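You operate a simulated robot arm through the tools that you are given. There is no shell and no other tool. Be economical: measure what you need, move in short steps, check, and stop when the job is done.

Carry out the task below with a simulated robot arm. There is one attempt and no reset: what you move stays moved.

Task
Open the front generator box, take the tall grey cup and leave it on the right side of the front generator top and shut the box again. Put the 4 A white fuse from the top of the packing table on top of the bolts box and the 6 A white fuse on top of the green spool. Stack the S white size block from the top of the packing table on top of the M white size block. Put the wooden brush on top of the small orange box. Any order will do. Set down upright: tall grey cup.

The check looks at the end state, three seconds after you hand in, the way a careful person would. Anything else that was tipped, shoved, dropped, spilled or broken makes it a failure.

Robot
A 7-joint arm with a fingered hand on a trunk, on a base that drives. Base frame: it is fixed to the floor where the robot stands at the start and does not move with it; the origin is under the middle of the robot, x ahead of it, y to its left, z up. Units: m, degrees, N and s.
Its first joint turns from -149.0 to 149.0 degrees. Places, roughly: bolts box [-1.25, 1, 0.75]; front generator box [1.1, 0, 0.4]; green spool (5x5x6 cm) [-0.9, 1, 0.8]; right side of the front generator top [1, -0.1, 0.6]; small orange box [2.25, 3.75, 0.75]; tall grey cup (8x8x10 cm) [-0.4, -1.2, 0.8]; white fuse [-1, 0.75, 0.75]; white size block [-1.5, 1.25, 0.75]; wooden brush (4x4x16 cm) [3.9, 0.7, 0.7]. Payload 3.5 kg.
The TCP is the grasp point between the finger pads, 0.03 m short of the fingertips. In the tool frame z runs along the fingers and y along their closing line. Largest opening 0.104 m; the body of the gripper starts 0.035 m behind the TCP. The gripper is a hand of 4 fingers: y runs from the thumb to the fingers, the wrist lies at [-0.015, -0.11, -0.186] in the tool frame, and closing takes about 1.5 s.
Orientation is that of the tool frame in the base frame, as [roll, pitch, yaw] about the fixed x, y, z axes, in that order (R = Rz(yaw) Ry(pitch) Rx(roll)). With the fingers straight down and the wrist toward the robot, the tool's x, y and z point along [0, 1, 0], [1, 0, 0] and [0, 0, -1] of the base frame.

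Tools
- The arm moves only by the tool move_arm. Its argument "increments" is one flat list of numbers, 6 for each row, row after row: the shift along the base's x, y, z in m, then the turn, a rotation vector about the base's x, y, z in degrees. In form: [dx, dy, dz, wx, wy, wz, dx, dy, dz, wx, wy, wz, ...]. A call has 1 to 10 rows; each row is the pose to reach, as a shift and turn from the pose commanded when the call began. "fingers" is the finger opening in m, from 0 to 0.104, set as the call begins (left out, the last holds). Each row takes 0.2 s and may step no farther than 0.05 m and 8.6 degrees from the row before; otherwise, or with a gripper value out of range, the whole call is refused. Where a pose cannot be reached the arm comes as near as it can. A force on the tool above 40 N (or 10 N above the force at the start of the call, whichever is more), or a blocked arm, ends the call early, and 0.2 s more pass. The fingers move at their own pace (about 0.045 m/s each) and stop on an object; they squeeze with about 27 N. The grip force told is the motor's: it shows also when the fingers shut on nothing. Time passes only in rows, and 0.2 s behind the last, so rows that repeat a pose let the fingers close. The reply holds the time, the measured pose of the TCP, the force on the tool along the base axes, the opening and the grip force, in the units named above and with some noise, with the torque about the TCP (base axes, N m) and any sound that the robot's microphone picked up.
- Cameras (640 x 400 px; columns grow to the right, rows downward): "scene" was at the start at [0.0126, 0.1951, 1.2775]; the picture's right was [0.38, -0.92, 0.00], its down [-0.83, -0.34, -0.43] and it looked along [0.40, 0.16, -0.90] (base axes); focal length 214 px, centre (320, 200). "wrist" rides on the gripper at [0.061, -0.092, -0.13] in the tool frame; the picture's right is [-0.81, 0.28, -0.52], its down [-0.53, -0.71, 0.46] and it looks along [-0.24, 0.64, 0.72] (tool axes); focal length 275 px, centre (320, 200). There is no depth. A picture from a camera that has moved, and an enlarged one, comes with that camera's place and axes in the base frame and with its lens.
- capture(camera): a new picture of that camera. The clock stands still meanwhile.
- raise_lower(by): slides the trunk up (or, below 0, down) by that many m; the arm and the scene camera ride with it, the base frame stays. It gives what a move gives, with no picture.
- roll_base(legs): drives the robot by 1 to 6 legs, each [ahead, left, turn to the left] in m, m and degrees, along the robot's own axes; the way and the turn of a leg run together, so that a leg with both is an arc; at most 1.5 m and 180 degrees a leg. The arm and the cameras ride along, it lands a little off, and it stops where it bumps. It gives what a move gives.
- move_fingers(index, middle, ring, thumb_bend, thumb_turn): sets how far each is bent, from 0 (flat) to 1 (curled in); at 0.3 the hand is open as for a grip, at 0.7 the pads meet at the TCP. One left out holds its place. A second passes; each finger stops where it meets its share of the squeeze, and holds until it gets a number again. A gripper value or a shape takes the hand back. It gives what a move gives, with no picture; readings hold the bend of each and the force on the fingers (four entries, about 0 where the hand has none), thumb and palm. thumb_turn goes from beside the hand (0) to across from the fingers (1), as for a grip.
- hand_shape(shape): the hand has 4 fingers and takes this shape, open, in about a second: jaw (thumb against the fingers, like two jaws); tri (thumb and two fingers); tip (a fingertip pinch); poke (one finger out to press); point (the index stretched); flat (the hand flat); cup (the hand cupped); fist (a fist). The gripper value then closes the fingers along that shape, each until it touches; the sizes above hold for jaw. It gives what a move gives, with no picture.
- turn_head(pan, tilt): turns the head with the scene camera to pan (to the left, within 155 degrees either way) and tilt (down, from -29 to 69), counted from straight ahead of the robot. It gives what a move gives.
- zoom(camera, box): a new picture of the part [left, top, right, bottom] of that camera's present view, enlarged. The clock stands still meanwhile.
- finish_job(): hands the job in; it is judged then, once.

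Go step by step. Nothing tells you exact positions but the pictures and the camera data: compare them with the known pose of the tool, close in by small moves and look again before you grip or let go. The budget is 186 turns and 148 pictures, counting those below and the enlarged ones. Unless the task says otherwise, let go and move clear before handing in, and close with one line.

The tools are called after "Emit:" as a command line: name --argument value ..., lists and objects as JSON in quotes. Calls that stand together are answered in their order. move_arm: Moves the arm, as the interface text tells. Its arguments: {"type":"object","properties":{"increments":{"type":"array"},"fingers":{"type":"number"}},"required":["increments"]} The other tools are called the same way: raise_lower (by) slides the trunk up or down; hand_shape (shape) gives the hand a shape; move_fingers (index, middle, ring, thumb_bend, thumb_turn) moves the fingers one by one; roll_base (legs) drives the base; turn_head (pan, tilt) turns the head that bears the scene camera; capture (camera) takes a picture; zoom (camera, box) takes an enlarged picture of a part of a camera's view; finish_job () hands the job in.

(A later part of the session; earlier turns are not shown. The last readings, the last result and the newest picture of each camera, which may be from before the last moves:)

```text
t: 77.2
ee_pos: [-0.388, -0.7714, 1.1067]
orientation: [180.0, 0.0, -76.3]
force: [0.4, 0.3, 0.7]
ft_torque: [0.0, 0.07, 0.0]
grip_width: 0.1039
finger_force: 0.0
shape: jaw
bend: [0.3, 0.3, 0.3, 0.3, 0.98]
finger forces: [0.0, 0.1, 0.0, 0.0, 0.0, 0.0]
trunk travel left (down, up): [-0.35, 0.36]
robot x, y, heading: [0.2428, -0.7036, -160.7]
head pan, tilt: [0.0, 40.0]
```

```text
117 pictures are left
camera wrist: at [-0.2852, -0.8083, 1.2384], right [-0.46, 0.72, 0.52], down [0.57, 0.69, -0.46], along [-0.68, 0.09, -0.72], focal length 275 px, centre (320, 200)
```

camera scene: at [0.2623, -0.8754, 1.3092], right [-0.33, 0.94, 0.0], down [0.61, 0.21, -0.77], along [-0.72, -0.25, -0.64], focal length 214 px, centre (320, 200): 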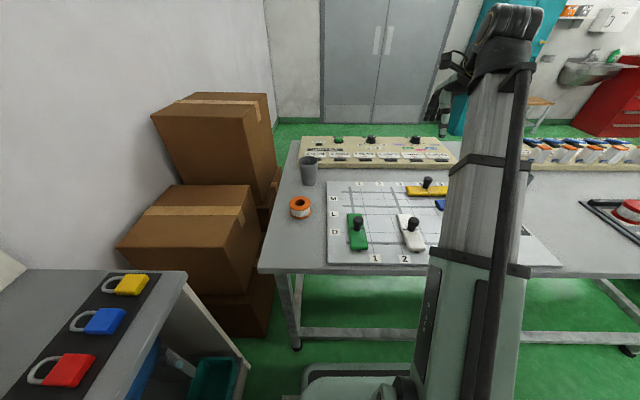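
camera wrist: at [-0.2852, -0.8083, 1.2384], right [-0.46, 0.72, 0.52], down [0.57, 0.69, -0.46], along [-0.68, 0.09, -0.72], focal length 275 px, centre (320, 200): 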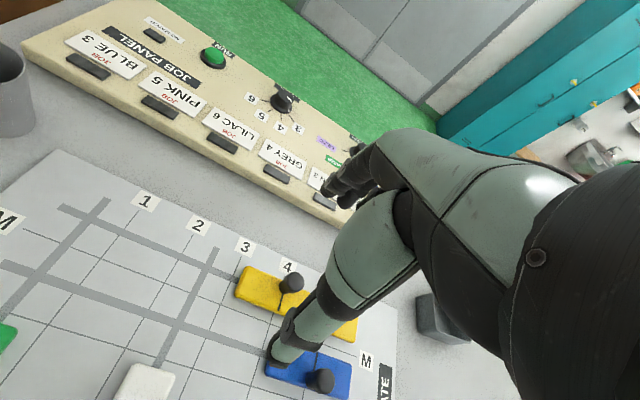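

Emit:
move_arm --increments '[-0.002, -0.048, 0, 0, 0, 3, -0.004, -0.096, 0, 0, 0, 6, -0.006, -0.144, 0, 0, 0, 9, -0.008, -0.192, 0, 0, 0, 12, -0.01, -0.24, 0, 0, 0, 15, -0.012, -0.288, 0, 0, 0, 18, -0.014, -0.336, 0, 0, 0, 21, -0.017, -0.38, 0, 0, 0, 21]'

Emit:
capture --camera "wrist"

Emit:
capture --camera "scene"

```text
t: 79.0
ee_pos: [-0.4047, -1.1485, 1.1067]
orientation: [180.0, 0.1, -55.5]
force: [0.1, 0.2, 1.0]
ft_torque: [0.02, 0.02, -0.02]
grip_width: 0.1037
finger_force: 0.0
shape: jaw
bend: [0.3, 0.3, 0.3, 0.3, 0.98]
finger forces: [0.1, 0.0, 0.1, 0.1, 0.0, 0.0]
trunk travel left (down, up): [-0.35, 0.36]
robot x, y, heading: [0.2415, -0.7039, -160.8]
head pan, tilt: [0.0, 40.0]
```

```text
116 pictures are left
camera wrist: at [-0.2947, -1.1481, 1.2384], right [-0.69, 0.51, 0.52], down [0.28, 0.84, -0.46], along [-0.67, -0.16, -0.72], focal length 275 px, centre (320, 200)
```

wrist: 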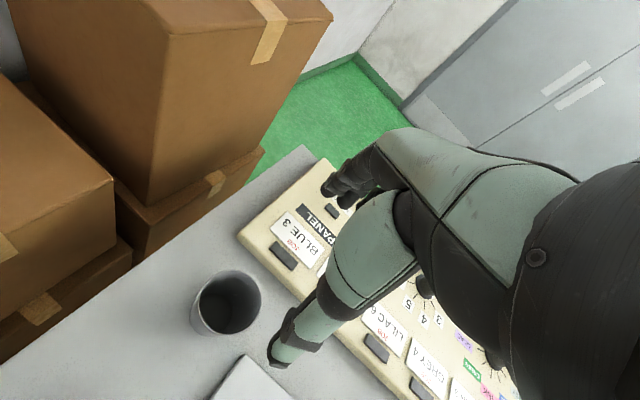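

```text
115 pictures are left
camera scene: at [0.2622, -0.8754, 1.3092], right [-0.33, 0.94, 0.0], down [0.61, 0.21, -0.77], along [-0.72, -0.25, -0.64], focal length 214 px, centre (320, 200)
```

scene: 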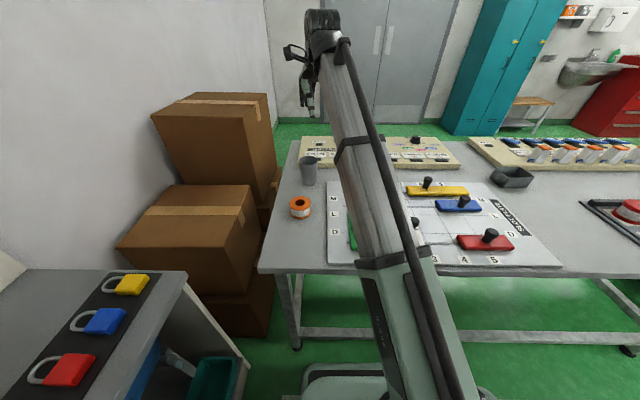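

Emit:
move_arm --increments '[0.004, -0.004, -0.04, 0, 0, 0, 0.004, -0.004, -0.08, 0, 0, 0, 0.004, -0.004, -0.11, 0, 0, 0, 0.004, -0.004, -0.14, 0, 0, 0]'

Emit:
capture --camera "wrist"

Emit:
zoom --camera "scene" --box '[240, 80, 400, 220]'

```text
t: 80.0
ee_pos: [-0.4022, -1.1539, 0.966]
orientation: [180.0, 0.0, -55.5]
force: [-0.1, -0.3, -0.8]
ft_torque: [0.01, 0.01, 0.01]
grip_width: 0.1037
finger_force: 0.1
shape: jaw
bend: [0.3, 0.3, 0.3, 0.3, 0.98]
finger forces: [0.0, 0.0, 0.0, 0.0, 0.1, 0.1]
trunk travel left (down, up): [-0.35, 0.36]
robot x, y, heading: [0.2432, -0.707, -161.1]
head pan, tilt: [0.0, 40.0]
```

```text
114 pictures are left
camera wrist: at [-0.2918, -1.1515, 1.0976], right [-0.69, 0.51, 0.52], down [0.29, 0.84, -0.46], along [-0.67, -0.16, -0.72], focal length 275 px, centre (320, 200)
```

wrist: 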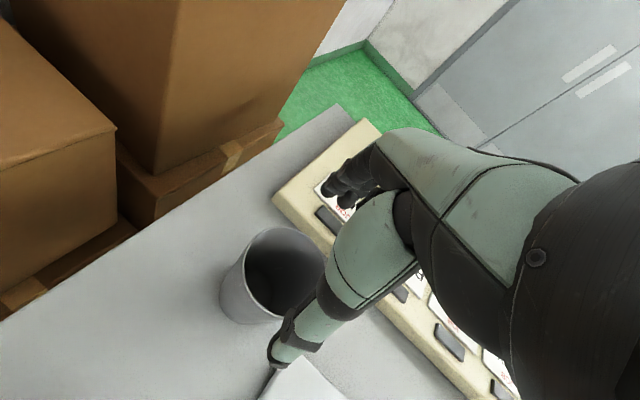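

```text
2.86 times, centred on (320, 150) of scene
camera zoom: at [0.2623, -0.8755, 1.3092], right [-0.33, 0.94, 0.0], down [0.61, 0.21, -0.77], along [-0.72, -0.25, -0.64], focal length 613 px, centre (320, 343)
```

zoom: 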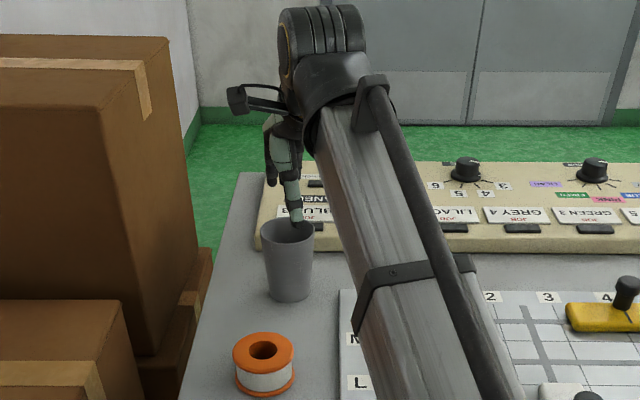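

Emit:
move_arm --increments '[0.001, 0.0, -0.03, 0, 0, 0, 0.002, 0.0, -0.055, 0, 0, 0, 0.002, 0.0, -0.072, 0, 0, 0]'

Emit:
capture --camera "wrist"

Emit:
zoom --camera "scene" --box '[240, 80, 400, 220]'

```text
t: 80.8
ee_pos: [-0.3987, -1.1554, 0.8943]
orientation: [-180.0, 0.0, -55.5]
force: [0.5, 0.3, 0.1]
ft_torque: [0.01, 0.01, -0.07]
grip_width: 0.104
finger_force: 0.2
shape: jaw
bend: [0.3, 0.3, 0.3, 0.3, 0.98]
finger forces: [0.1, 0.1, 0.1, 0.0, 0.0, 0.0]
trunk travel left (down, up): [-0.35, 0.36]
robot x, y, heading: [0.2438, -0.7015, -160.7]
head pan, tilt: [0.0, 40.0]
```

```text
112 pictures are left
camera wrist: at [-0.2903, -1.1532, 1.0258], right [-0.69, 0.51, 0.52], down [0.29, 0.84, -0.46], along [-0.67, -0.16, -0.72], focal length 275 px, centre (320, 200)
```

wrist: 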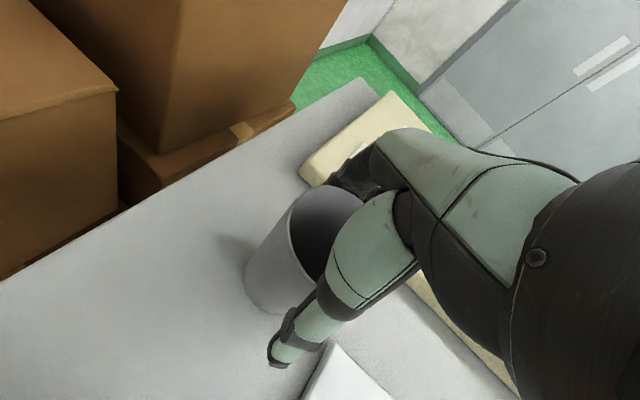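

```text
2.86 times, centred on (320, 150) of scene
camera zoom: at [0.2623, -0.8755, 1.3092], right [-0.33, 0.94, 0.0], down [0.61, 0.21, -0.77], along [-0.72, -0.25, -0.64], focal length 613 px, centre (320, 343)
```

zoom: 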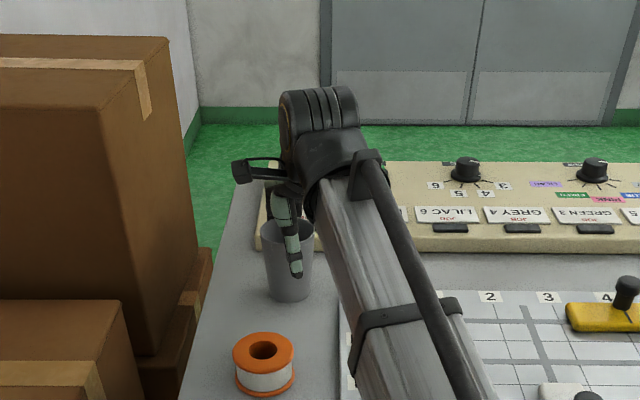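

Emit:
move_arm --increments '[0, 0, -0.008, 0, 0, 0, 0, 0, -0.008, 0, 0, 0, 0, 0, -0.008, 0, 0, 0, 0, 0, -0.008, 0, 0, 0, 0, 0, -0.008, 0, 0, 0, 0, 0, -0.008, 0, 0, 0]' --fingers 0.05

Emit:
capture --camera "wrist"

```text
t: 82.2
ee_pos: [-0.4007, -1.1549, 0.8862]
orientation: [-180.0, 0.0, -55.4]
force: [-0.5, 0.3, -0.6]
ft_torque: [0.0, 0.01, 0.01]
grip_width: 0.0596
finger_force: 26.8
shape: jaw
bend: [0.74, 0.42, 0.44, 0.66, 1.0]
finger forces: [13.7, 8.0, 2.5, 0.0, 24.7, 0.0]
trunk travel left (down, up): [-0.35, 0.36]
robot x, y, heading: [0.2444, -0.7026, -160.7]
head pan, tilt: [0.0, 40.0]
```

```text
110 pictures are left
camera wrist: at [-0.2902, -1.1531, 1.0183], right [-0.69, 0.51, 0.52], down [0.29, 0.84, -0.46], along [-0.67, -0.16, -0.72], focal length 275 px, centre (320, 200)
```

wrist: 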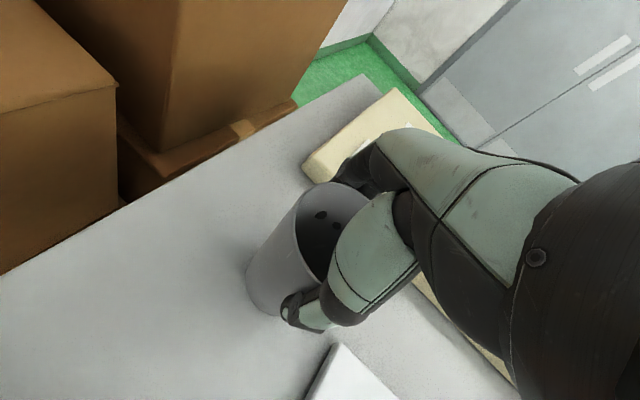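

Emit:
move_arm --increments '[0, 0, 0.02, 0, 0, 0, 0, 0, 0.05, 0, 0, 0, 0, 0, 0.09, 0, 0, 0, 0, 0, 0.13, 0, 0, 0, 0, 0, 0.17, 0, 0, 0, 0, 0, 0.2, 0, 0, 0]'

Emit:
capture --camera "wrist"

Emit:
zoom --camera "scene" --box '[240, 0, 400, 220]'

```text
t: 83.6
ee_pos: [-0.3981, -1.1568, 1.0866]
orientation: [180.0, 0.0, -55.4]
force: [0.1, -0.4, -0.4]
ft_torque: [0.03, -0.02, 0.02]
grip_width: 0.0594
finger_force: 27.2
shape: jaw
bend: [0.74, 0.42, 0.44, 0.66, 1.0]
finger forces: [13.8, 8.2, 2.7, 0.1, 24.7, 0.0]
trunk travel left (down, up): [-0.35, 0.36]
robot x, y, heading: [0.2454, -0.7053, -160.8]
head pan, tilt: [0.0, 40.0]
```

```text
109 pictures are left
camera wrist: at [-0.2883, -1.1538, 1.2177], right [-0.69, 0.51, 0.52], down [0.29, 0.84, -0.45], along [-0.67, -0.16, -0.72], focal length 275 px, centre (320, 200)
```

wrist: 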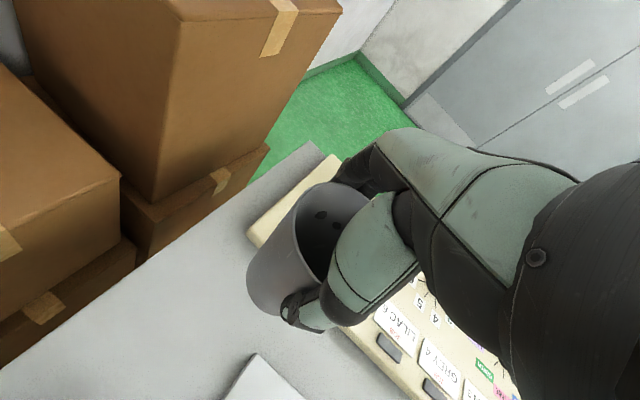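

```text
1.82 times, centred on (320, 110) of scene
camera zoom: at [0.2622, -0.8756, 1.3091], right [-0.33, 0.94, 0.0], down [0.61, 0.21, -0.77], along [-0.72, -0.25, -0.64], focal length 390 px, centre (320, 364)
```

zoom: 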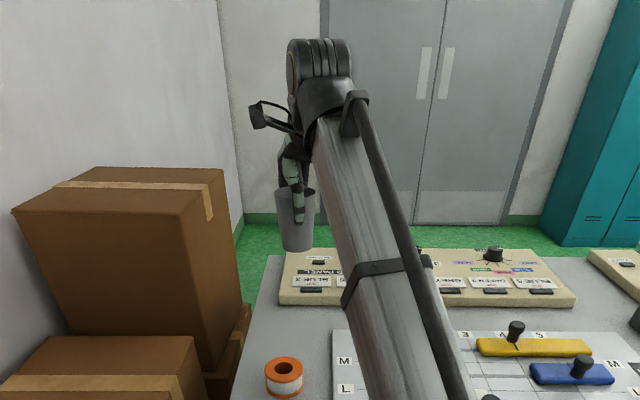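

Emit:
move_arm --increments '[0.033, 0.023, 0.02, 0, 0, 0, 0.066, 0.046, 0.04, 0, 0, 0, 0.098, 0.07, 0.05, 0, 0, 0]'

Emit:
roll_base --legs '[[0, 0, -90]]'

Emit:
roll_base --legs '[[0, 0, -76]]'

Emit:
turn_head --pan 8 --tilt 45

Emit:
capture --camera "scene"

Emit:
capture --camera "wrist"

```text
t: 84.4
ee_pos: [-0.3001, -1.0861, 1.137]
orientation: [180.0, 0.1, -55.3]
force: [0.3, -0.7, -0.4]
ft_torque: [-0.02, -0.01, -0.01]
grip_width: 0.0592
finger_force: 27.1
shape: jaw
bend: [0.74, 0.42, 0.44, 0.66, 1.0]
finger forces: [13.8, 8.2, 2.7, 0.0, 24.8, 0.0]
trunk travel left (down, up): [-0.35, 0.36]
robot x, y, heading: [0.2414, -0.7038, -160.8]
head pan, tilt: [0.0, 40.0]
```

```text
t: 88.7
ee_pos: [-0.127, -0.1504, 1.1366]
orientation: [180.0, 0.1, -146.6]
force: [-0.5, 0.8, -1.4]
ft_torque: [0.0, 0.0, -0.01]
grip_width: 0.0588
finger_force: 27.1
shape: jaw
bend: [0.74, 0.42, 0.44, 0.67, 1.0]
finger forces: [13.8, 8.0, 2.4, 0.0, 24.0, 0.1]
trunk travel left (down, up): [-0.35, 0.36]
robot x, y, heading: [0.2427, -0.7021, 107.9]
head pan, tilt: [0.0, 40.0]
```

```text
t: 92.4
ee_pos: [0.6934, -0.2125, 1.1375]
orientation: [180.0, 0.0, 136.9]
force: [1.2, 0.2, -1.0]
ft_torque: [0.02, -0.02, 0.01]
grip_width: 0.0586
finger_force: 27.2
shape: jaw
bend: [0.74, 0.42, 0.44, 0.67, 1.0]
finger forces: [13.7, 7.9, 2.3, 0.0, 23.7, 0.0]
trunk travel left (down, up): [-0.35, 0.36]
robot x, y, heading: [0.2443, -0.7033, 31.7]
head pan, tilt: [0.0, 40.0]
```

```text
t: 93.1
ee_pos: [0.6948, -0.214, 1.1366]
orientation: [179.9, -0.1, 136.9]
force: [0.1, -0.7, -0.2]
ft_torque: [0.01, 0.0, -0.02]
grip_width: 0.0584
finger_force: 26.6
shape: jaw
bend: [0.74, 0.42, 0.44, 0.67, 1.0]
finger forces: [13.8, 7.9, 2.4, 0.1, 23.6, 0.0]
trunk travel left (down, up): [-0.35, 0.36]
robot x, y, heading: [0.2455, -0.7025, 31.7]
head pan, tilt: [8.0, 45.0]
```

```text
107 pictures are left
camera scene: at [0.1798, -0.5285, 1.3019], right [0.64, -0.77, 0.0], down [-0.55, -0.45, -0.71], along [0.55, 0.45, -0.71], focal length 214 px, centre (320, 200)
```

scene: 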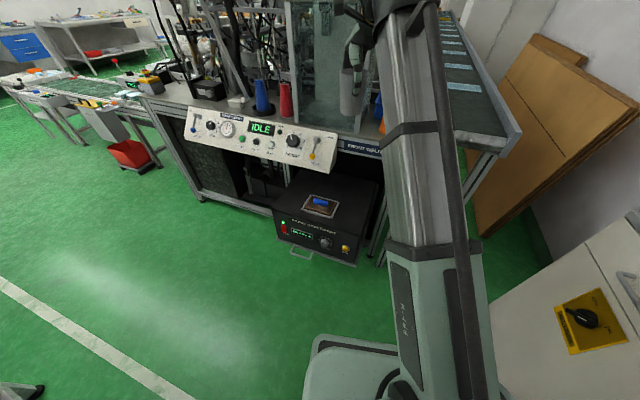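

```text
106 pictures are left
camera wrist: at [0.5863, -0.2383, 1.2682], right [0.78, -0.35, 0.52], down [-0.1, -0.88, -0.46], along [0.62, 0.3, -0.72], focal length 275 px, centre (320, 200)
```

wrist: 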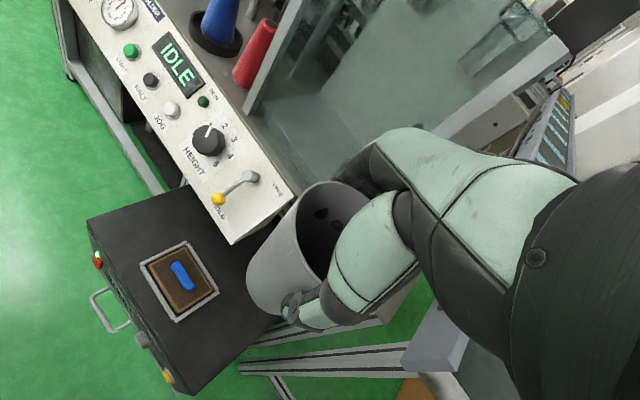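

Emit:
zoom --camera "scene" --box '[250, 130, 410, 280]'

```text
2.67 times, centred on (330, 205) of scene
camera zoom: at [0.1798, -0.5285, 1.3019], right [0.64, -0.77, 0.0], down [-0.55, -0.45, -0.71], along [0.55, 0.45, -0.71], focal length 572 px, centre (293, 187)
```

zoom: 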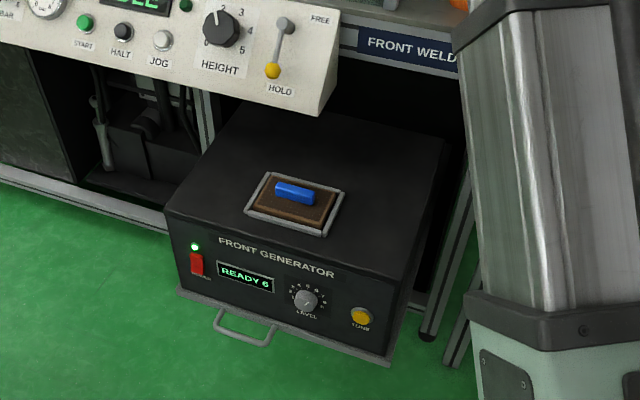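

Emit:
raise_lower --by -0.35

Emit:
move_arm --increments '[0.022, -0.019, 0, 0, 0, 0, 0.044, -0.038, -0.01, 0, 0, 0, 0.044, -0.038, -0.04, 0, 0, 0, 0.044, -0.038, -0.06, 0, 0, 0]'

Emit:
capture --camera "wrist"

Emit:
turn_head --pan 8 --tilt 30

Emit:
zoom --camera "scene" --box '[240, 110, 400, 260]'

```text
t: 96.5
ee_pos: [0.6929, -0.213, 0.7866]
orientation: [-180.0, 0.0, 136.9]
force: [0.1, 0.8, 0.5]
ft_torque: [0.01, -0.01, -0.03]
grip_width: 0.0581
finger_force: 27.1
shape: jaw
bend: [0.74, 0.42, 0.44, 0.67, 1.0]
finger forces: [13.8, 7.9, 2.3, 0.1, 23.6, 0.0]
trunk travel left (down, up): [0.0, 0.71]
robot x, y, heading: [0.2449, -0.703, 31.5]
head pan, tilt: [8.0, 45.0]
```

```text
t: 97.5
ee_pos: [0.7394, -0.2523, 0.7268]
orientation: [179.9, 0.1, 136.9]
force: [1.6, -0.5, 0.5]
ft_torque: [0.03, 0.0, 0.02]
grip_width: 0.0585
finger_force: 26.8
shape: jaw
bend: [0.74, 0.42, 0.44, 0.67, 1.0]
finger forces: [13.7, 8.0, 2.4, 0.0, 23.6, 0.0]
trunk travel left (down, up): [0.0, 0.71]
robot x, y, heading: [0.246, -0.7046, 31.2]
head pan, tilt: [8.0, 45.0]
```

```text
104 pictures are left
camera wrist: at [0.6313, -0.2775, 0.8586], right [0.78, -0.35, 0.52], down [-0.1, -0.88, -0.46], along [0.62, 0.3, -0.72], focal length 275 px, centre (320, 200)
```

wrist: 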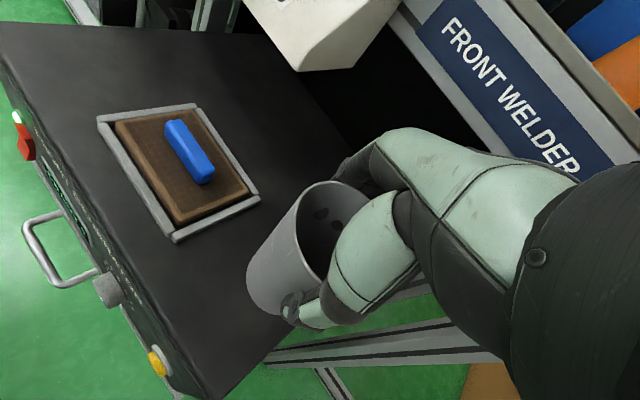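

```text
t: 98.3
ee_pos: [0.7391, -0.2527, 0.7263]
orientation: [180.0, 0.0, 136.8]
force: [-0.9, -0.2, -0.3]
ft_torque: [0.01, 0.03, -0.01]
grip_width: 0.0586
finger_force: 26.6
shape: jaw
bend: [0.74, 0.42, 0.44, 0.67, 1.0]
finger forces: [13.7, 8.0, 2.3, 0.0, 23.6, 0.0]
trunk travel left (down, up): [0.0, 0.71]
robot x, y, heading: [0.2456, -0.7031, 31.5]
head pan, tilt: [8.0, 30.0]
```

```text
2.67 times, centred on (320, 185) of scene
camera zoom: at [0.1868, -0.5227, 0.9744], right [0.64, -0.77, 0.0], down [-0.39, -0.32, -0.87], along [0.67, 0.55, -0.5], focal length 572 px, centre (320, 240)
```

zoom: 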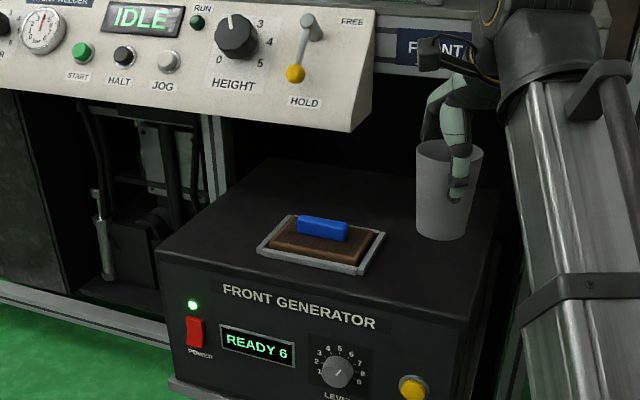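

Emit:
move_arm --increments '[-0.005, 0.014, -0.015, 0, 0, 0, -0.005, 0.014, -0.025, 0, 0, 0, -0.005, 0.014, -0.03, 0, 0, 0]'

Emit:
zoom --camera "scene" --box '[300, 130, 400, 220]'

```text
t: 99.1
ee_pos: [0.7337, -0.236, 0.6971]
orientation: [180.0, 0.0, 136.8]
force: [-0.9, 0.0, -1.8]
ft_torque: [0.02, -0.01, 0.01]
grip_width: 0.0587
finger_force: 26.8
shape: jaw
bend: [0.74, 0.42, 0.44, 0.67, 1.0]
finger forces: [13.8, 8.0, 2.2, 0.0, 23.6, 0.0]
trunk travel left (down, up): [0.0, 0.71]
robot x, y, heading: [0.2445, -0.7015, 31.6]
head pan, tilt: [8.0, 30.0]
```

```text
4.44 times, centred on (350, 175) of scene
camera zoom: at [0.1868, -0.5227, 0.9745], right [0.64, -0.77, 0.0], down [-0.39, -0.32, -0.87], along [0.67, 0.55, -0.5], focal length 953 px, centre (187, 311)
```

zoom: 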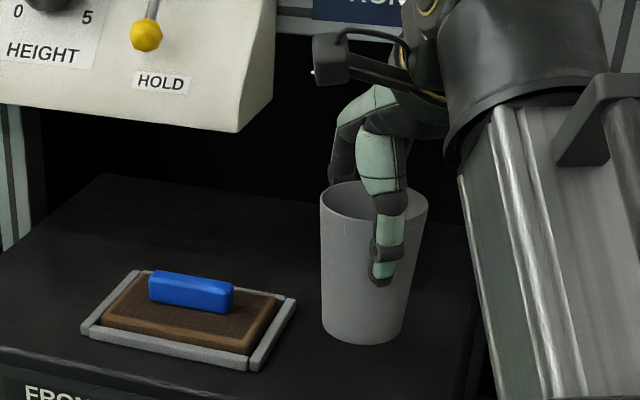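

Nearly down. I'll lower in millimetres until contact.

Emit:
move_arm --increments '[0, 0, -0.003, 0, 0, 0, 0, 0, -0.006, 0, 0, 0, 0, 0, -0.009, 0, 0, 0, 0, 0, -0.012, 0, 0, 0, 0, 0, -0.015, 0, 0, 0, 0, 0, -0.018, 0, 0, 0]'

Emit:
zoom --camera "scene" --box '[300, 130, 400, 220]'

```text
t: 100.5
ee_pos: [0.732, -0.2377, 0.6801]
orientation: [-179.9, 0.0, 136.9]
force: [-1.3, 1.1, -0.5]
ft_torque: [0.0, -0.01, -0.01]
grip_width: 0.0584
finger_force: 27.5
shape: jaw
bend: [0.74, 0.42, 0.44, 0.67, 1.0]
finger forces: [13.7, 8.0, 2.3, 0.0, 23.7, 0.0]
trunk travel left (down, up): [0.0, 0.71]
robot x, y, heading: [0.2419, -0.7042, 31.4]
head pan, tilt: [8.0, 30.0]
```

```text
4.44 times, centred on (350, 175) of scene
camera zoom: at [0.1868, -0.5227, 0.9745], right [0.64, -0.77, 0.0], down [-0.39, -0.32, -0.87], along [0.67, 0.55, -0.5], focal length 953 px, centre (187, 311)
```

zoom: 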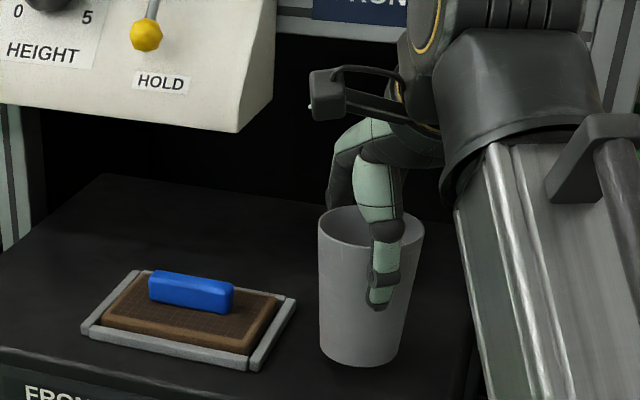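

Emit:
move_arm --increments '[0, 0, -0.003, 0, 0, 0, 0, 0, -0.006, 0, 0, 0, 0, 0, -0.009, 0, 0, 0, 0, 0, -0.012, 0, 0, 0]'

Emit:
zoom --camera "scene" --box '[300, 130, 400, 220]'

```text
t: 101.5
ee_pos: [0.7336, -0.2375, 0.6654]
orientation: [179.9, 0.0, 136.9]
force: [-0.4, 0.2, -1.2]
ft_torque: [-0.03, -0.03, 0.0]
grip_width: 0.0585
finger_force: 26.9
shape: jaw
bend: [0.74, 0.42, 0.44, 0.67, 1.0]
finger forces: [13.7, 8.0, 2.3, 0.1, 23.6, 0.0]
trunk travel left (down, up): [0.0, 0.71]
robot x, y, heading: [0.2448, -0.7033, 31.6]
head pan, tilt: [8.0, 30.0]
```

```text
4.44 times, centred on (350, 175) of scene
camera zoom: at [0.1868, -0.5227, 0.9745], right [0.64, -0.77, 0.0], down [-0.39, -0.32, -0.87], along [0.67, 0.55, -0.5], focal length 953 px, centre (187, 311)
```

zoom: 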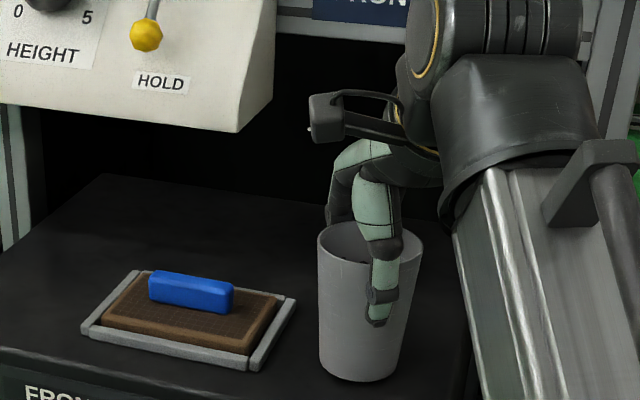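

Emit:
move_arm --increments '[0.017, 0.005, 0.003, 0, 0, 0, 0.033, 0.011, 0.0, 0, 0, 0, 0.033, 0.011, -0.003, 0, 0, 0, 0.033, 0.011, -0.006, 0, 0, 0, 0.033, 0.011, -0.009, 0, 0, 0, 0.033, 0.011, -0.012, 0, 0, 0]'

Emit:
zoom --camera "scene" --box '[300, 130, 400, 220]'

```text
t: 102.9
ee_pos: [0.7663, -0.2269, 0.6588]
orientation: [179.6, 0.0, 136.9]
force: [0.4, -0.1, 34.2]
ft_torque: [-0.03, -0.08, 0.03]
grip_width: 0.0585
finger_force: 26.9
shape: jaw
bend: [0.74, 0.41, 0.44, 0.67, 1.0]
finger forces: [14.8, 9.3, 2.4, 0.0, 26.3, 0.0]
trunk travel left (down, up): [0.0, 0.71]
robot x, y, heading: [0.2431, -0.7033, 31.2]
head pan, tilt: [8.0, 30.0]
```

```text
4.44 times, centred on (350, 175) of scene
camera zoom: at [0.1853, -0.524, 0.9753], right [0.64, -0.77, 0.0], down [-0.38, -0.32, -0.87], along [0.67, 0.55, -0.5], focal length 953 px, centre (187, 311)
```

zoom: 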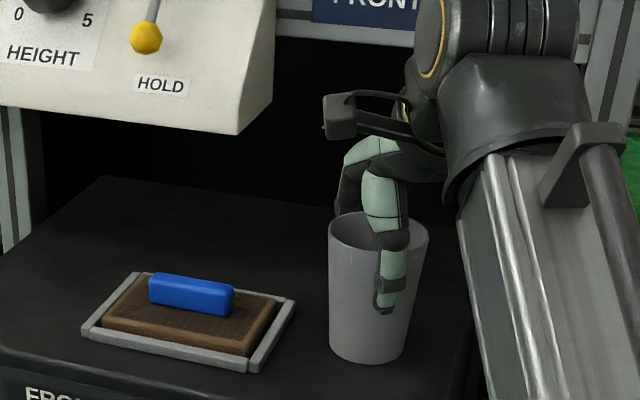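

Emit:
move_arm --increments '[0, 0, 0.003, 0, 0, 0, 0, 0, 0.003, 0, 0, 0]'

Emit:
move_arm --increments '[0, 0, 0, 0, 0, 0, 0, 0, 0, 0, 0, 0, 0, 0, 0, 0, 0, 0, 0, 0, 0, 0, 0, 0, 0, 0, 0, 0, 0, 0, 0, 0, 0, 0, 0, 0]' --fingers 0.104

Emit:
zoom --camera "scene" --box '[300, 130, 400, 220]'

Emit:
capture --camera "wrist"

```text
t: 103.5
ee_pos: [0.7656, -0.2259, 0.6591]
orientation: [179.9, 0.1, 136.9]
force: [1.1, 1.1, 23.1]
ft_torque: [0.1, -0.13, 0.03]
grip_width: 0.0588
finger_force: 26.8
shape: jaw
bend: [0.74, 0.41, 0.44, 0.67, 1.0]
finger forces: [15.4, 9.7, 2.6, 0.1, 25.8, 0.0]
trunk travel left (down, up): [0.0, 0.71]
robot x, y, heading: [0.242, -0.7055, 31.6]
head pan, tilt: [8.0, 30.0]
```

```text
t: 104.9
ee_pos: [0.7666, -0.227, 0.657]
orientation: [179.8, 0.1, 136.9]
force: [0.2, 0.1, 0.5]
ft_torque: [-0.01, 0.01, 0.0]
grip_width: 0.1037
finger_force: 0.0
shape: jaw
bend: [0.3, 0.3, 0.3, 0.3, 0.98]
finger forces: [0.1, 0.1, 0.0, 0.0, 0.1, 0.0]
trunk travel left (down, up): [0.0, 0.71]
robot x, y, heading: [0.2418, -0.7032, 31.5]
head pan, tilt: [8.0, 30.0]
```

```text
4.44 times, centred on (350, 175) of scene
camera zoom: at [0.1868, -0.5227, 0.9745], right [0.64, -0.77, 0.0], down [-0.39, -0.32, -0.87], along [0.67, 0.55, -0.5], focal length 953 px, centre (187, 311)
```

zoom: 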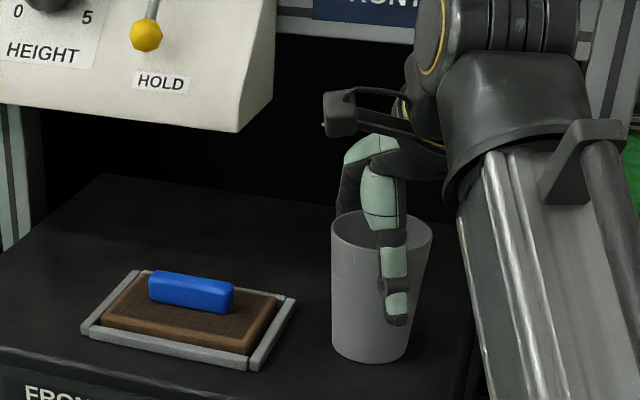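

```text
97 pictures are left
camera wrist: at [0.6589, -0.2509, 0.7892], right [0.78, -0.35, 0.52], down [-0.1, -0.88, -0.46], along [0.62, 0.3, -0.72], focal length 275 px, centre (320, 200)
```

wrist: 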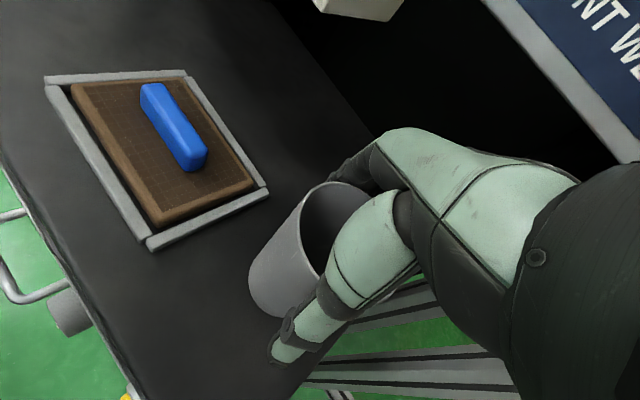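

Emit:
move_arm --increments '[0, 0, 0.03, 0, 0, 0, 0, 0, 0.07, 0, 0, 0, 0, 0, 0.11, 0, 0, 0, 0, 0, 0.14, 0, 0, 0, -0.035, -0.02, 0.15, 0, 0, 0, -0.07, -0.04, 0.15, 0, 0, 0, -0.11, -0.06, 0.15, 0, 0, 0, -0.15, -0.08, 0.15, 0, 0, 0, -0.19, -0.09, 0.15, 0, 0, 0]'

Emit:
zoom --camera "scene" --box '[200, 80, 440, 280]'

```text
t: 106.9
ee_pos: [0.6035, -0.2848, 0.7679]
orientation: [180.0, 0.0, 136.8]
force: [0.8, -0.6, 0.2]
ft_torque: [0.02, -0.01, -0.01]
grip_width: 0.1039
finger_force: 0.1
shape: jaw
bend: [0.3, 0.3, 0.3, 0.3, 0.98]
finger forces: [0.1, 0.0, 0.0, 0.0, 0.0, 0.0]
out of reach, approached as far as the arm can: row 8, 9
trunk travel left (down, up): [0.0, 0.71]
robot x, y, heading: [0.2454, -0.7001, 31.6]
head pan, tilt: [8.0, 30.0]
```

```text
2.00 times, centred on (320, 180) of scene
camera zoom: at [0.1869, -0.5227, 0.9745], right [0.64, -0.77, 0.0], down [-0.39, -0.32, -0.87], along [0.67, 0.55, -0.5], focal length 429 px, centre (320, 240)
```

zoom: 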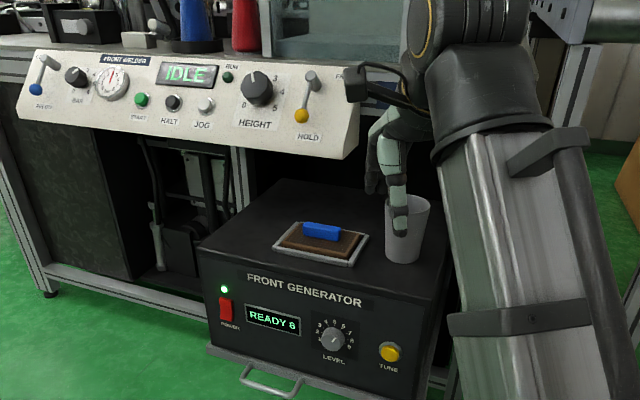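

Emit:
move_arm --increments '[-0.02, 0.03, 0, 0, 0, -7, -0.04, 0.06, 0, 0, 0, -14, -0.06, 0.09, 0, 0, 0, -21, -0.09, 0.12, 0, 0, 0, -28, -0.12, 0.145, 0, 0, 0, -28]' --fingers 0.045

```text
t: 108.1
ee_pos: [0.4838, -0.1381, 0.7713]
orientation: [-179.9, 0.0, 108.7]
force: [0.1, 0.3, 0.5]
ft_torque: [0.04, -0.01, 0.02]
grip_width: 0.0455
finger_force: 0.0
shape: jaw
bend: [0.74, 0.47, 0.44, 0.72, 1.0]
finger forces: [0.0, 0.1, 0.0, 0.0, 0.1, 0.1]
trunk travel left (down, up): [0.0, 0.71]
robot x, y, heading: [0.2434, -0.7026, 31.5]
head pan, tilt: [8.0, 30.0]
```

Emit:
move_arm --increments '[-0.02, 0.0, -0.03, 0, 0, 0, -0.035, 0.0, -0.07, 2.4, -7.1, 0, -0.04, 0.0, -0.115, 4.8, -14.2, 0, -0.04, 0.005, -0.16, 7.2, -21.3, 0, -0.035, 0.01, -0.205, 9.6, -28.4, 0, -0.03, 0.015, -0.25, 12, -35.5, 0, -0.027, 0.02, -0.295, 14.4, -42.6, 0, -0.027, 0.021, -0.34, 14.4, -42.6, 0]'

Emit:
capture --camera "wrist"

```text
t: 109.9
ee_pos: [0.4551, -0.1182, 0.4279]
orientation: [134.9, 0.1, 108.9]
force: [-0.7, 0.9, -0.2]
ft_torque: [0.0, -0.03, -0.01]
grip_width: 0.0454
finger_force: 0.0
shape: jaw
bend: [0.74, 0.47, 0.44, 0.72, 1.0]
finger forces: [0.0, 0.0, 0.0, 0.1, 0.0, 0.1]
trunk travel left (down, up): [0.0, 0.71]
robot x, y, heading: [0.2438, -0.7033, 31.5]
head pan, tilt: [8.0, 30.0]
```

```text
95 pictures are left
camera wrist: at [0.2873, -0.1107, 0.4564], right [0.1, -0.82, 0.56], down [0.0, -0.56, -0.83], along [1.0, 0.08, -0.05], focal length 275 px, centre (320, 200)
```

wrist: 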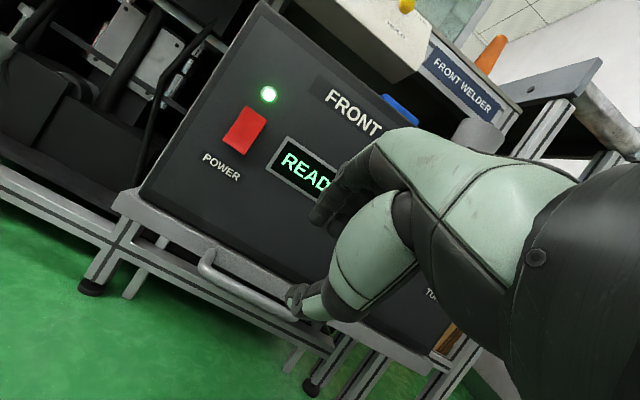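

Same view as when I left the handle, so I'll go back in along the same line, grip, and push shut.

Emit:
move_arm --increments '[0.03, 0.01, -0.03, 0, 0, 0, 0.06, 0.02, -0.06, 0, 0, 0, 0.08, 0.028, -0.08, 0, 0, 0, 0.092, 0.033, -0.092, 0, 0, 0]'

Emit:
move_arm --increments '[0, 0, 0, 0, 0, 0, 0, 0, 0, 0, 0, 0, 0, 0, 0, 0, 0, 0, 0, 0, 0, 0, 0, 0, 0, 0, 0, 0, 0, 0, 0, 0, 0, 0, 0, 0]' --fingers 0

Emit:
capture --camera "wrist"

```text
t: 110.9
ee_pos: [0.5492, -0.0835, 0.3364]
orientation: [135.0, 0.1, 108.8]
force: [0.6, -0.2, 0.3]
ft_torque: [0.01, 0.02, 0.0]
grip_width: 0.0452
finger_force: 0.1
shape: jaw
bend: [0.74, 0.47, 0.44, 0.72, 1.0]
finger forces: [0.0, 0.0, 0.1, 0.0, 0.0, 0.0]
trunk travel left (down, up): [0.0, 0.71]
robot x, y, heading: [0.2454, -0.7066, 31.6]
head pan, tilt: [8.0, 30.0]
```

```text
t: 112.3
ee_pos: [0.5498, -0.0841, 0.3356]
orientation: [135.1, 0.2, 108.8]
force: [4.8, -0.3, -9.6]
ft_torque: [-0.01, 0.0, 0.02]
grip_width: 0.0031
finger_force: 26.7
shape: jaw
bend: [0.7, 0.7, 0.7, 0.74, 1.0]
finger forces: [14.2, 5.1, 2.5, 0.0, 25.3, 0.1]
trunk travel left (down, up): [0.0, 0.71]
robot x, y, heading: [0.2428, -0.7032, 31.5]
head pan, tilt: [8.0, 30.0]
```

```text
94 pictures are left
camera wrist: at [0.3807, -0.076, 0.3637], right [0.1, -0.82, 0.56], down [0.0, -0.57, -0.82], along [0.99, 0.08, -0.06], focal length 275 px, centre (320, 200)
```

wrist: 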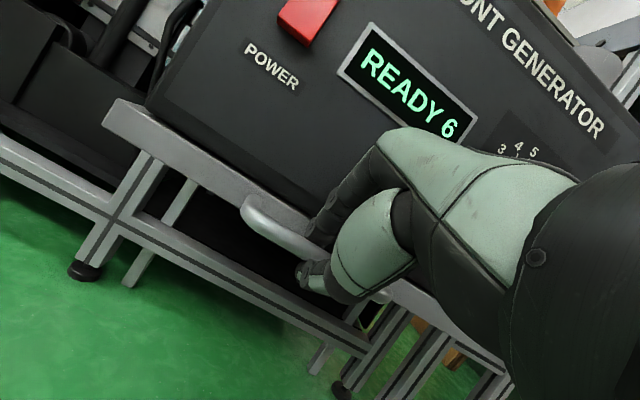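

Emit:
move_arm --increments '[0.01, 0.0034, 0, 0, 0, 0, 0.025, 0.0084, 0, 0, 0, 0, 0.04, 0.0134, 0, 0, 0, 0, 0.055, 0.0184, 0, 0, 0, 0, 0.07, 0.0235, 0, 0, 0, 0, 0.085, 0.0285, 0, 0, 0, 0, 0.1, 0.0335, 0, 0, 0, 0, 0.115, 0.0385, 0, 0, 0, 0, 0.13, 0.0436, 0, 0, 0, 0, 0.145, 0.0486, 0, 0, 0, 0]'

Emit:
zoom --camera "scene" --box '[200, 80, 440, 280]'

```text
t: 114.5
ee_pos: [0.6961, -0.0354, 0.335]
orientation: [135.0, 0.2, 108.8]
force: [3.8, 3.7, -9.7]
ft_torque: [-0.02, 0.01, 0.1]
grip_width: 0.0043
finger_force: 27.1
shape: jaw
bend: [0.7, 0.7, 0.7, 0.75, 1.0]
finger forces: [14.0, 5.2, 3.3, 0.1, 23.8, 0.0]
trunk travel left (down, up): [0.0, 0.71]
robot x, y, heading: [0.2399, -0.7018, 31.6]
head pan, tilt: [8.0, 30.0]
```

```text
2.00 times, centred on (320, 180) of scene
camera zoom: at [0.1873, -0.5221, 0.9744], right [0.64, -0.77, 0.0], down [-0.39, -0.32, -0.87], along [0.67, 0.55, -0.5], focal length 429 px, centre (320, 240)
```

zoom: 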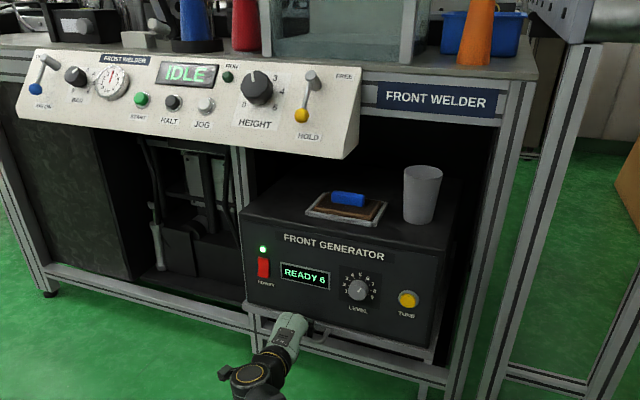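

Emit:
move_arm --increments '[0.015, 0.005, 0, 0, 0, 0, 0.03, 0.01, 0, 0, 0, 0, 0.045, 0.015, 0, 0, 0, 0, 0.06, 0.02, 0, 0, 0, 0, 0.075, 0.025, 0, 0, 0, 0, 0.09, 0.03, 0, 0, 0, 0, 0.105, 0.035, 0, 0, 0, 0, 0.115, 0.039, 0, 0, 0, 0, 0.12, 0.041, 0, 0, 0, 0, 0.124, 0.042, 0, 0, 0, 0]'

Emit:
zoom --camera "scene" --box '[200, 80, 440, 280]'

```text
t: 116.7
ee_pos: [0.8171, 0.0047, 0.3346]
orientation: [135.2, 0.2, 108.8]
force: [3.1, -2.6, -10.6]
ft_torque: [-0.04, -0.01, 0.03]
grip_width: 0.0046
finger_force: 26.8
shape: jaw
bend: [0.7, 0.7, 0.7, 0.75, 1.0]
finger forces: [13.4, 4.6, 3.0, 0.1, 24.1, 0.0]
trunk travel left (down, up): [0.0, 0.71]
robot x, y, heading: [0.2488, -0.704, 31.4]
head pan, tilt: [8.0, 30.0]
```

```text
2.00 times, centred on (320, 180) of scene
camera zoom: at [0.1875, -0.5221, 0.9744], right [0.64, -0.77, 0.0], down [-0.39, -0.32, -0.87], along [0.67, 0.55, -0.5], focal length 429 px, centre (320, 240)
```

zoom: 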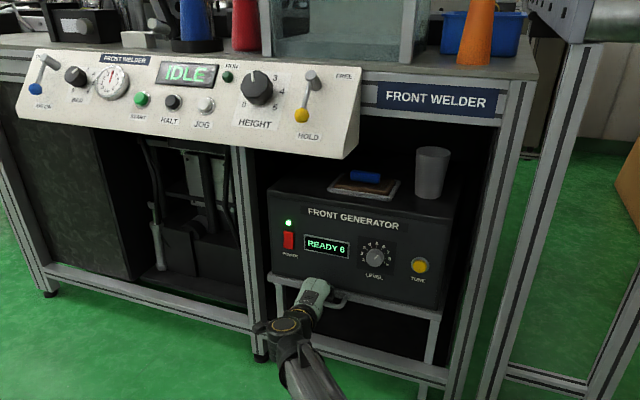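

Emit:
move_arm --increments '[0.004, 0.0013, 0, 0, 0, 0, 0.008, 0.0027, 0, 0, 0, 0, 0.011, 0.0037, 0, 0, 0, 0]'

```text
t: 117.5
ee_pos: [0.8267, 0.0096, 0.335]
orientation: [135.1, 0.2, 108.8]
force: [-18.0, -9.1, -14.7]
ft_torque: [-0.14, 0.27, -0.05]
grip_width: 0.0058
finger_force: 27.6
shape: jaw
bend: [0.7, 0.7, 0.7, 0.74, 1.0]
finger forces: [7.2, 0.1, 0.5, 0.0, 29.2, 0.0]
trunk travel left (down, up): [0.0, 0.71]
robot x, y, heading: [0.2445, -0.7065, 31.7]
head pan, tilt: [8.0, 30.0]
```

Emit:
move_arm --increments '[-0.008, -0.0027, 0, 0, 0, 0, -0.008, -0.0027, 0, 0, 0, 0, -0.008, -0.0027, 0, 0, 0, 0, -0.008, -0.0027, 0, 0, 0, 0, -0.008, -0.0027, 0, 0, 0, 0]' --fingers 0.045

Emit:
move_arm --increments '[-0.025, -0.009, 0.025, 0, 0, 0, -0.05, -0.017, 0.05, 0, 0, 0, -0.08, -0.027, 0.08, 0, 0, 0, -0.12, -0.04, 0.09, 0, 0, 0, -0.165, -0.055, 0.1, 0, 0, 0, -0.21, -0.07, 0.1, 0, 0, 0]'

Emit:
zoom --camera "scene" --box '[200, 80, 440, 280]'

Emit:
capture --camera "wrist"

```text
t: 118.7
ee_pos: [0.822, 0.0074, 0.3357]
orientation: [135.0, 0.2, 108.9]
force: [0.0, 0.2, 0.0]
ft_torque: [-0.03, -0.01, -0.01]
grip_width: 0.0446
finger_force: 0.1
shape: jaw
bend: [0.74, 0.47, 0.44, 0.72, 1.0]
finger forces: [0.0, 0.0, 0.1, 0.0, 0.0, 0.1]
trunk travel left (down, up): [0.0, 0.71]
robot x, y, heading: [0.2419, -0.7048, 31.7]
head pan, tilt: [8.0, 30.0]
```

```text
t: 120.1
ee_pos: [0.6089, -0.0629, 0.4376]
orientation: [135.0, 0.2, 108.8]
force: [-0.9, 0.4, 0.4]
ft_torque: [-0.01, -0.02, -0.01]
grip_width: 0.0448
finger_force: 0.2
shape: jaw
bend: [0.74, 0.47, 0.44, 0.72, 1.0]
finger forces: [0.0, 0.0, 0.0, 0.0, 0.0, 0.1]
trunk travel left (down, up): [0.0, 0.71]
robot x, y, heading: [0.2425, -0.7046, 31.6]
head pan, tilt: [8.0, 30.0]
```

```text
2.00 times, centred on (320, 180) of scene
camera zoom: at [0.1869, -0.5226, 0.9745], right [0.64, -0.77, 0.0], down [-0.39, -0.32, -0.87], along [0.67, 0.55, -0.5], focal length 429 px, centre (320, 240)
```

zoom: 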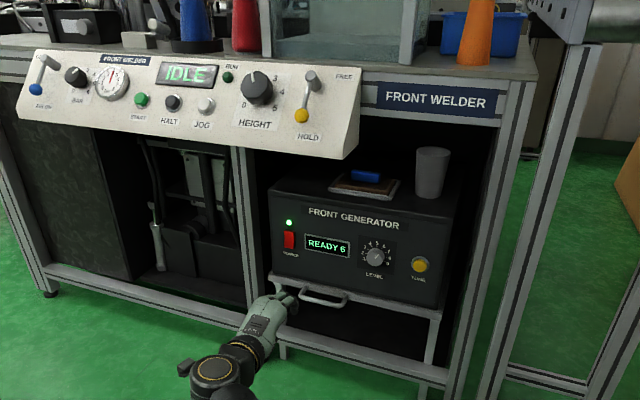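

```text
90 pictures are left
camera wrist: at [0.4411, -0.0549, 0.4653], right [0.1, -0.82, 0.56], down [0.0, -0.57, -0.82], along [1.0, 0.08, -0.06], focal length 275 px, centre (320, 200)
```

wrist: 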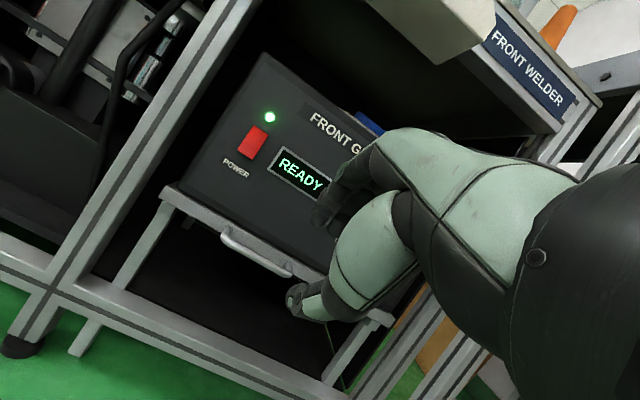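

Cup is on the generator top and the box is shut. Now I'll tuck the arm in and drive up the aisle to the packing table.

Emit:
move_arm --increments '[-0.024, -0.01, 0.03, -2.4, 7.1, 0, -0.047, -0.02, 0.06, -4.8, 14.2, 0, -0.07, -0.03, 0.09, -7.2, 21.3, 0, -0.094, -0.04, 0.12, -9.6, 28.4, 0, -0.118, -0.05, 0.15, -12, 35.5, 0, -0.142, -0.06, 0.18, -14.4, 42.6, 0]' --fingers 0.104

Emit:
raise_lower --by 0.45

Emit:
roll_base --legs '[[0, 0, 77]]'

```text
t: 121.5
ee_pos: [0.4677, -0.1219, 0.6182]
orientation: [-179.9, 0.0, 108.9]
force: [-0.1, 0.2, 0.0]
ft_torque: [0.01, 0.01, 0.02]
grip_width: 0.1038
finger_force: 0.1
shape: jaw
bend: [0.3, 0.3, 0.3, 0.3, 0.98]
finger forces: [0.0, 0.1, 0.1, 0.0, 0.0, 0.0]
trunk travel left (down, up): [0.0, 0.71]
robot x, y, heading: [0.2431, -0.7022, 31.3]
head pan, tilt: [8.0, 30.0]
```

```text
refused: 0.45 is not a number from -0.4 to 0.4
```

```text
t: 124.6
ee_pos: [-0.1886, -0.2587, 0.6151]
orientation: [179.8, 0.5, 173.7]
force: [1.7, 2.5, -4.4]
ft_torque: [0.02, -0.11, -0.1]
grip_width: 0.1039
finger_force: 0.1
shape: jaw
bend: [0.3, 0.3, 0.3, 0.3, 0.97]
finger forces: [0.0, 0.0, 0.0, 0.1, 0.0, 0.1]
trunk travel left (down, up): [0.0, 0.71]
robot x, y, heading: [0.2401, -0.7016, 97.8]
head pan, tilt: [8.0, 30.0]
stopped in leg 1: the force on the tool passed its limit at 122 N (the readings are from after the stop); the commanded pose is now the measured one
```

The trunk raise was refused, so the low arm bumped something during the turn. I'll back off and look.

Emit:
roll_base --legs '[[0, 0, -30]]'

Emit:
turn_head --pan 70 --tilt 35

Emit:
capture --camera "scene"

```text
t: 126.5
ee_pos: [0.0932, -0.1005, 0.615]
orientation: [179.8, 0.4, 143.5]
force: [0.0, 0.5, 0.8]
ft_torque: [0.01, 0.01, -0.05]
grip_width: 0.1039
finger_force: 0.1
shape: jaw
bend: [0.3, 0.3, 0.3, 0.3, 0.97]
finger forces: [0.1, 0.1, 0.0, 0.0, 0.0, 0.1]
trunk travel left (down, up): [0.0, 0.71]
robot x, y, heading: [0.2445, -0.7013, 67.5]
head pan, tilt: [8.0, 30.0]
```

```text
t: 127.8
ee_pos: [0.0936, -0.1015, 0.6163]
orientation: [179.8, 0.3, 143.3]
force: [0.1, -0.2, -0.7]
ft_torque: [-0.02, 0.01, -0.02]
grip_width: 0.104
finger_force: 0.0
shape: jaw
bend: [0.3, 0.3, 0.3, 0.3, 0.97]
finger forces: [0.0, 0.0, 0.0, 0.0, 0.0, 0.0]
trunk travel left (down, up): [0.0, 0.71]
robot x, y, heading: [0.2443, -0.7055, 67.3]
head pan, tilt: [70.0, 35.0]
```

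```text
89 pictures are left
camera scene: at [0.0055, -0.6184, 0.9667], right [0.68, 0.74, 0.0], down [0.42, -0.39, -0.82], along [-0.6, 0.55, -0.57], focal length 214 px, centre (320, 200)
```

scene: 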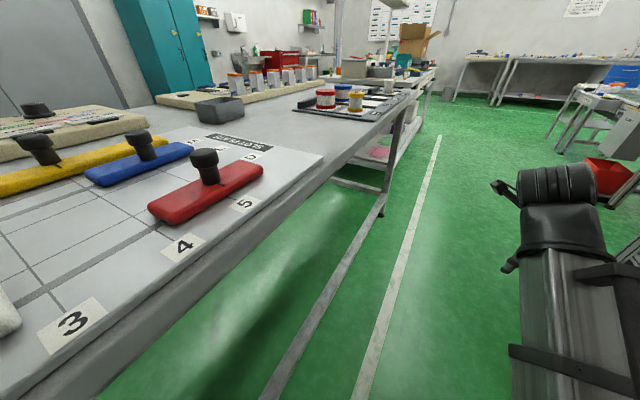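

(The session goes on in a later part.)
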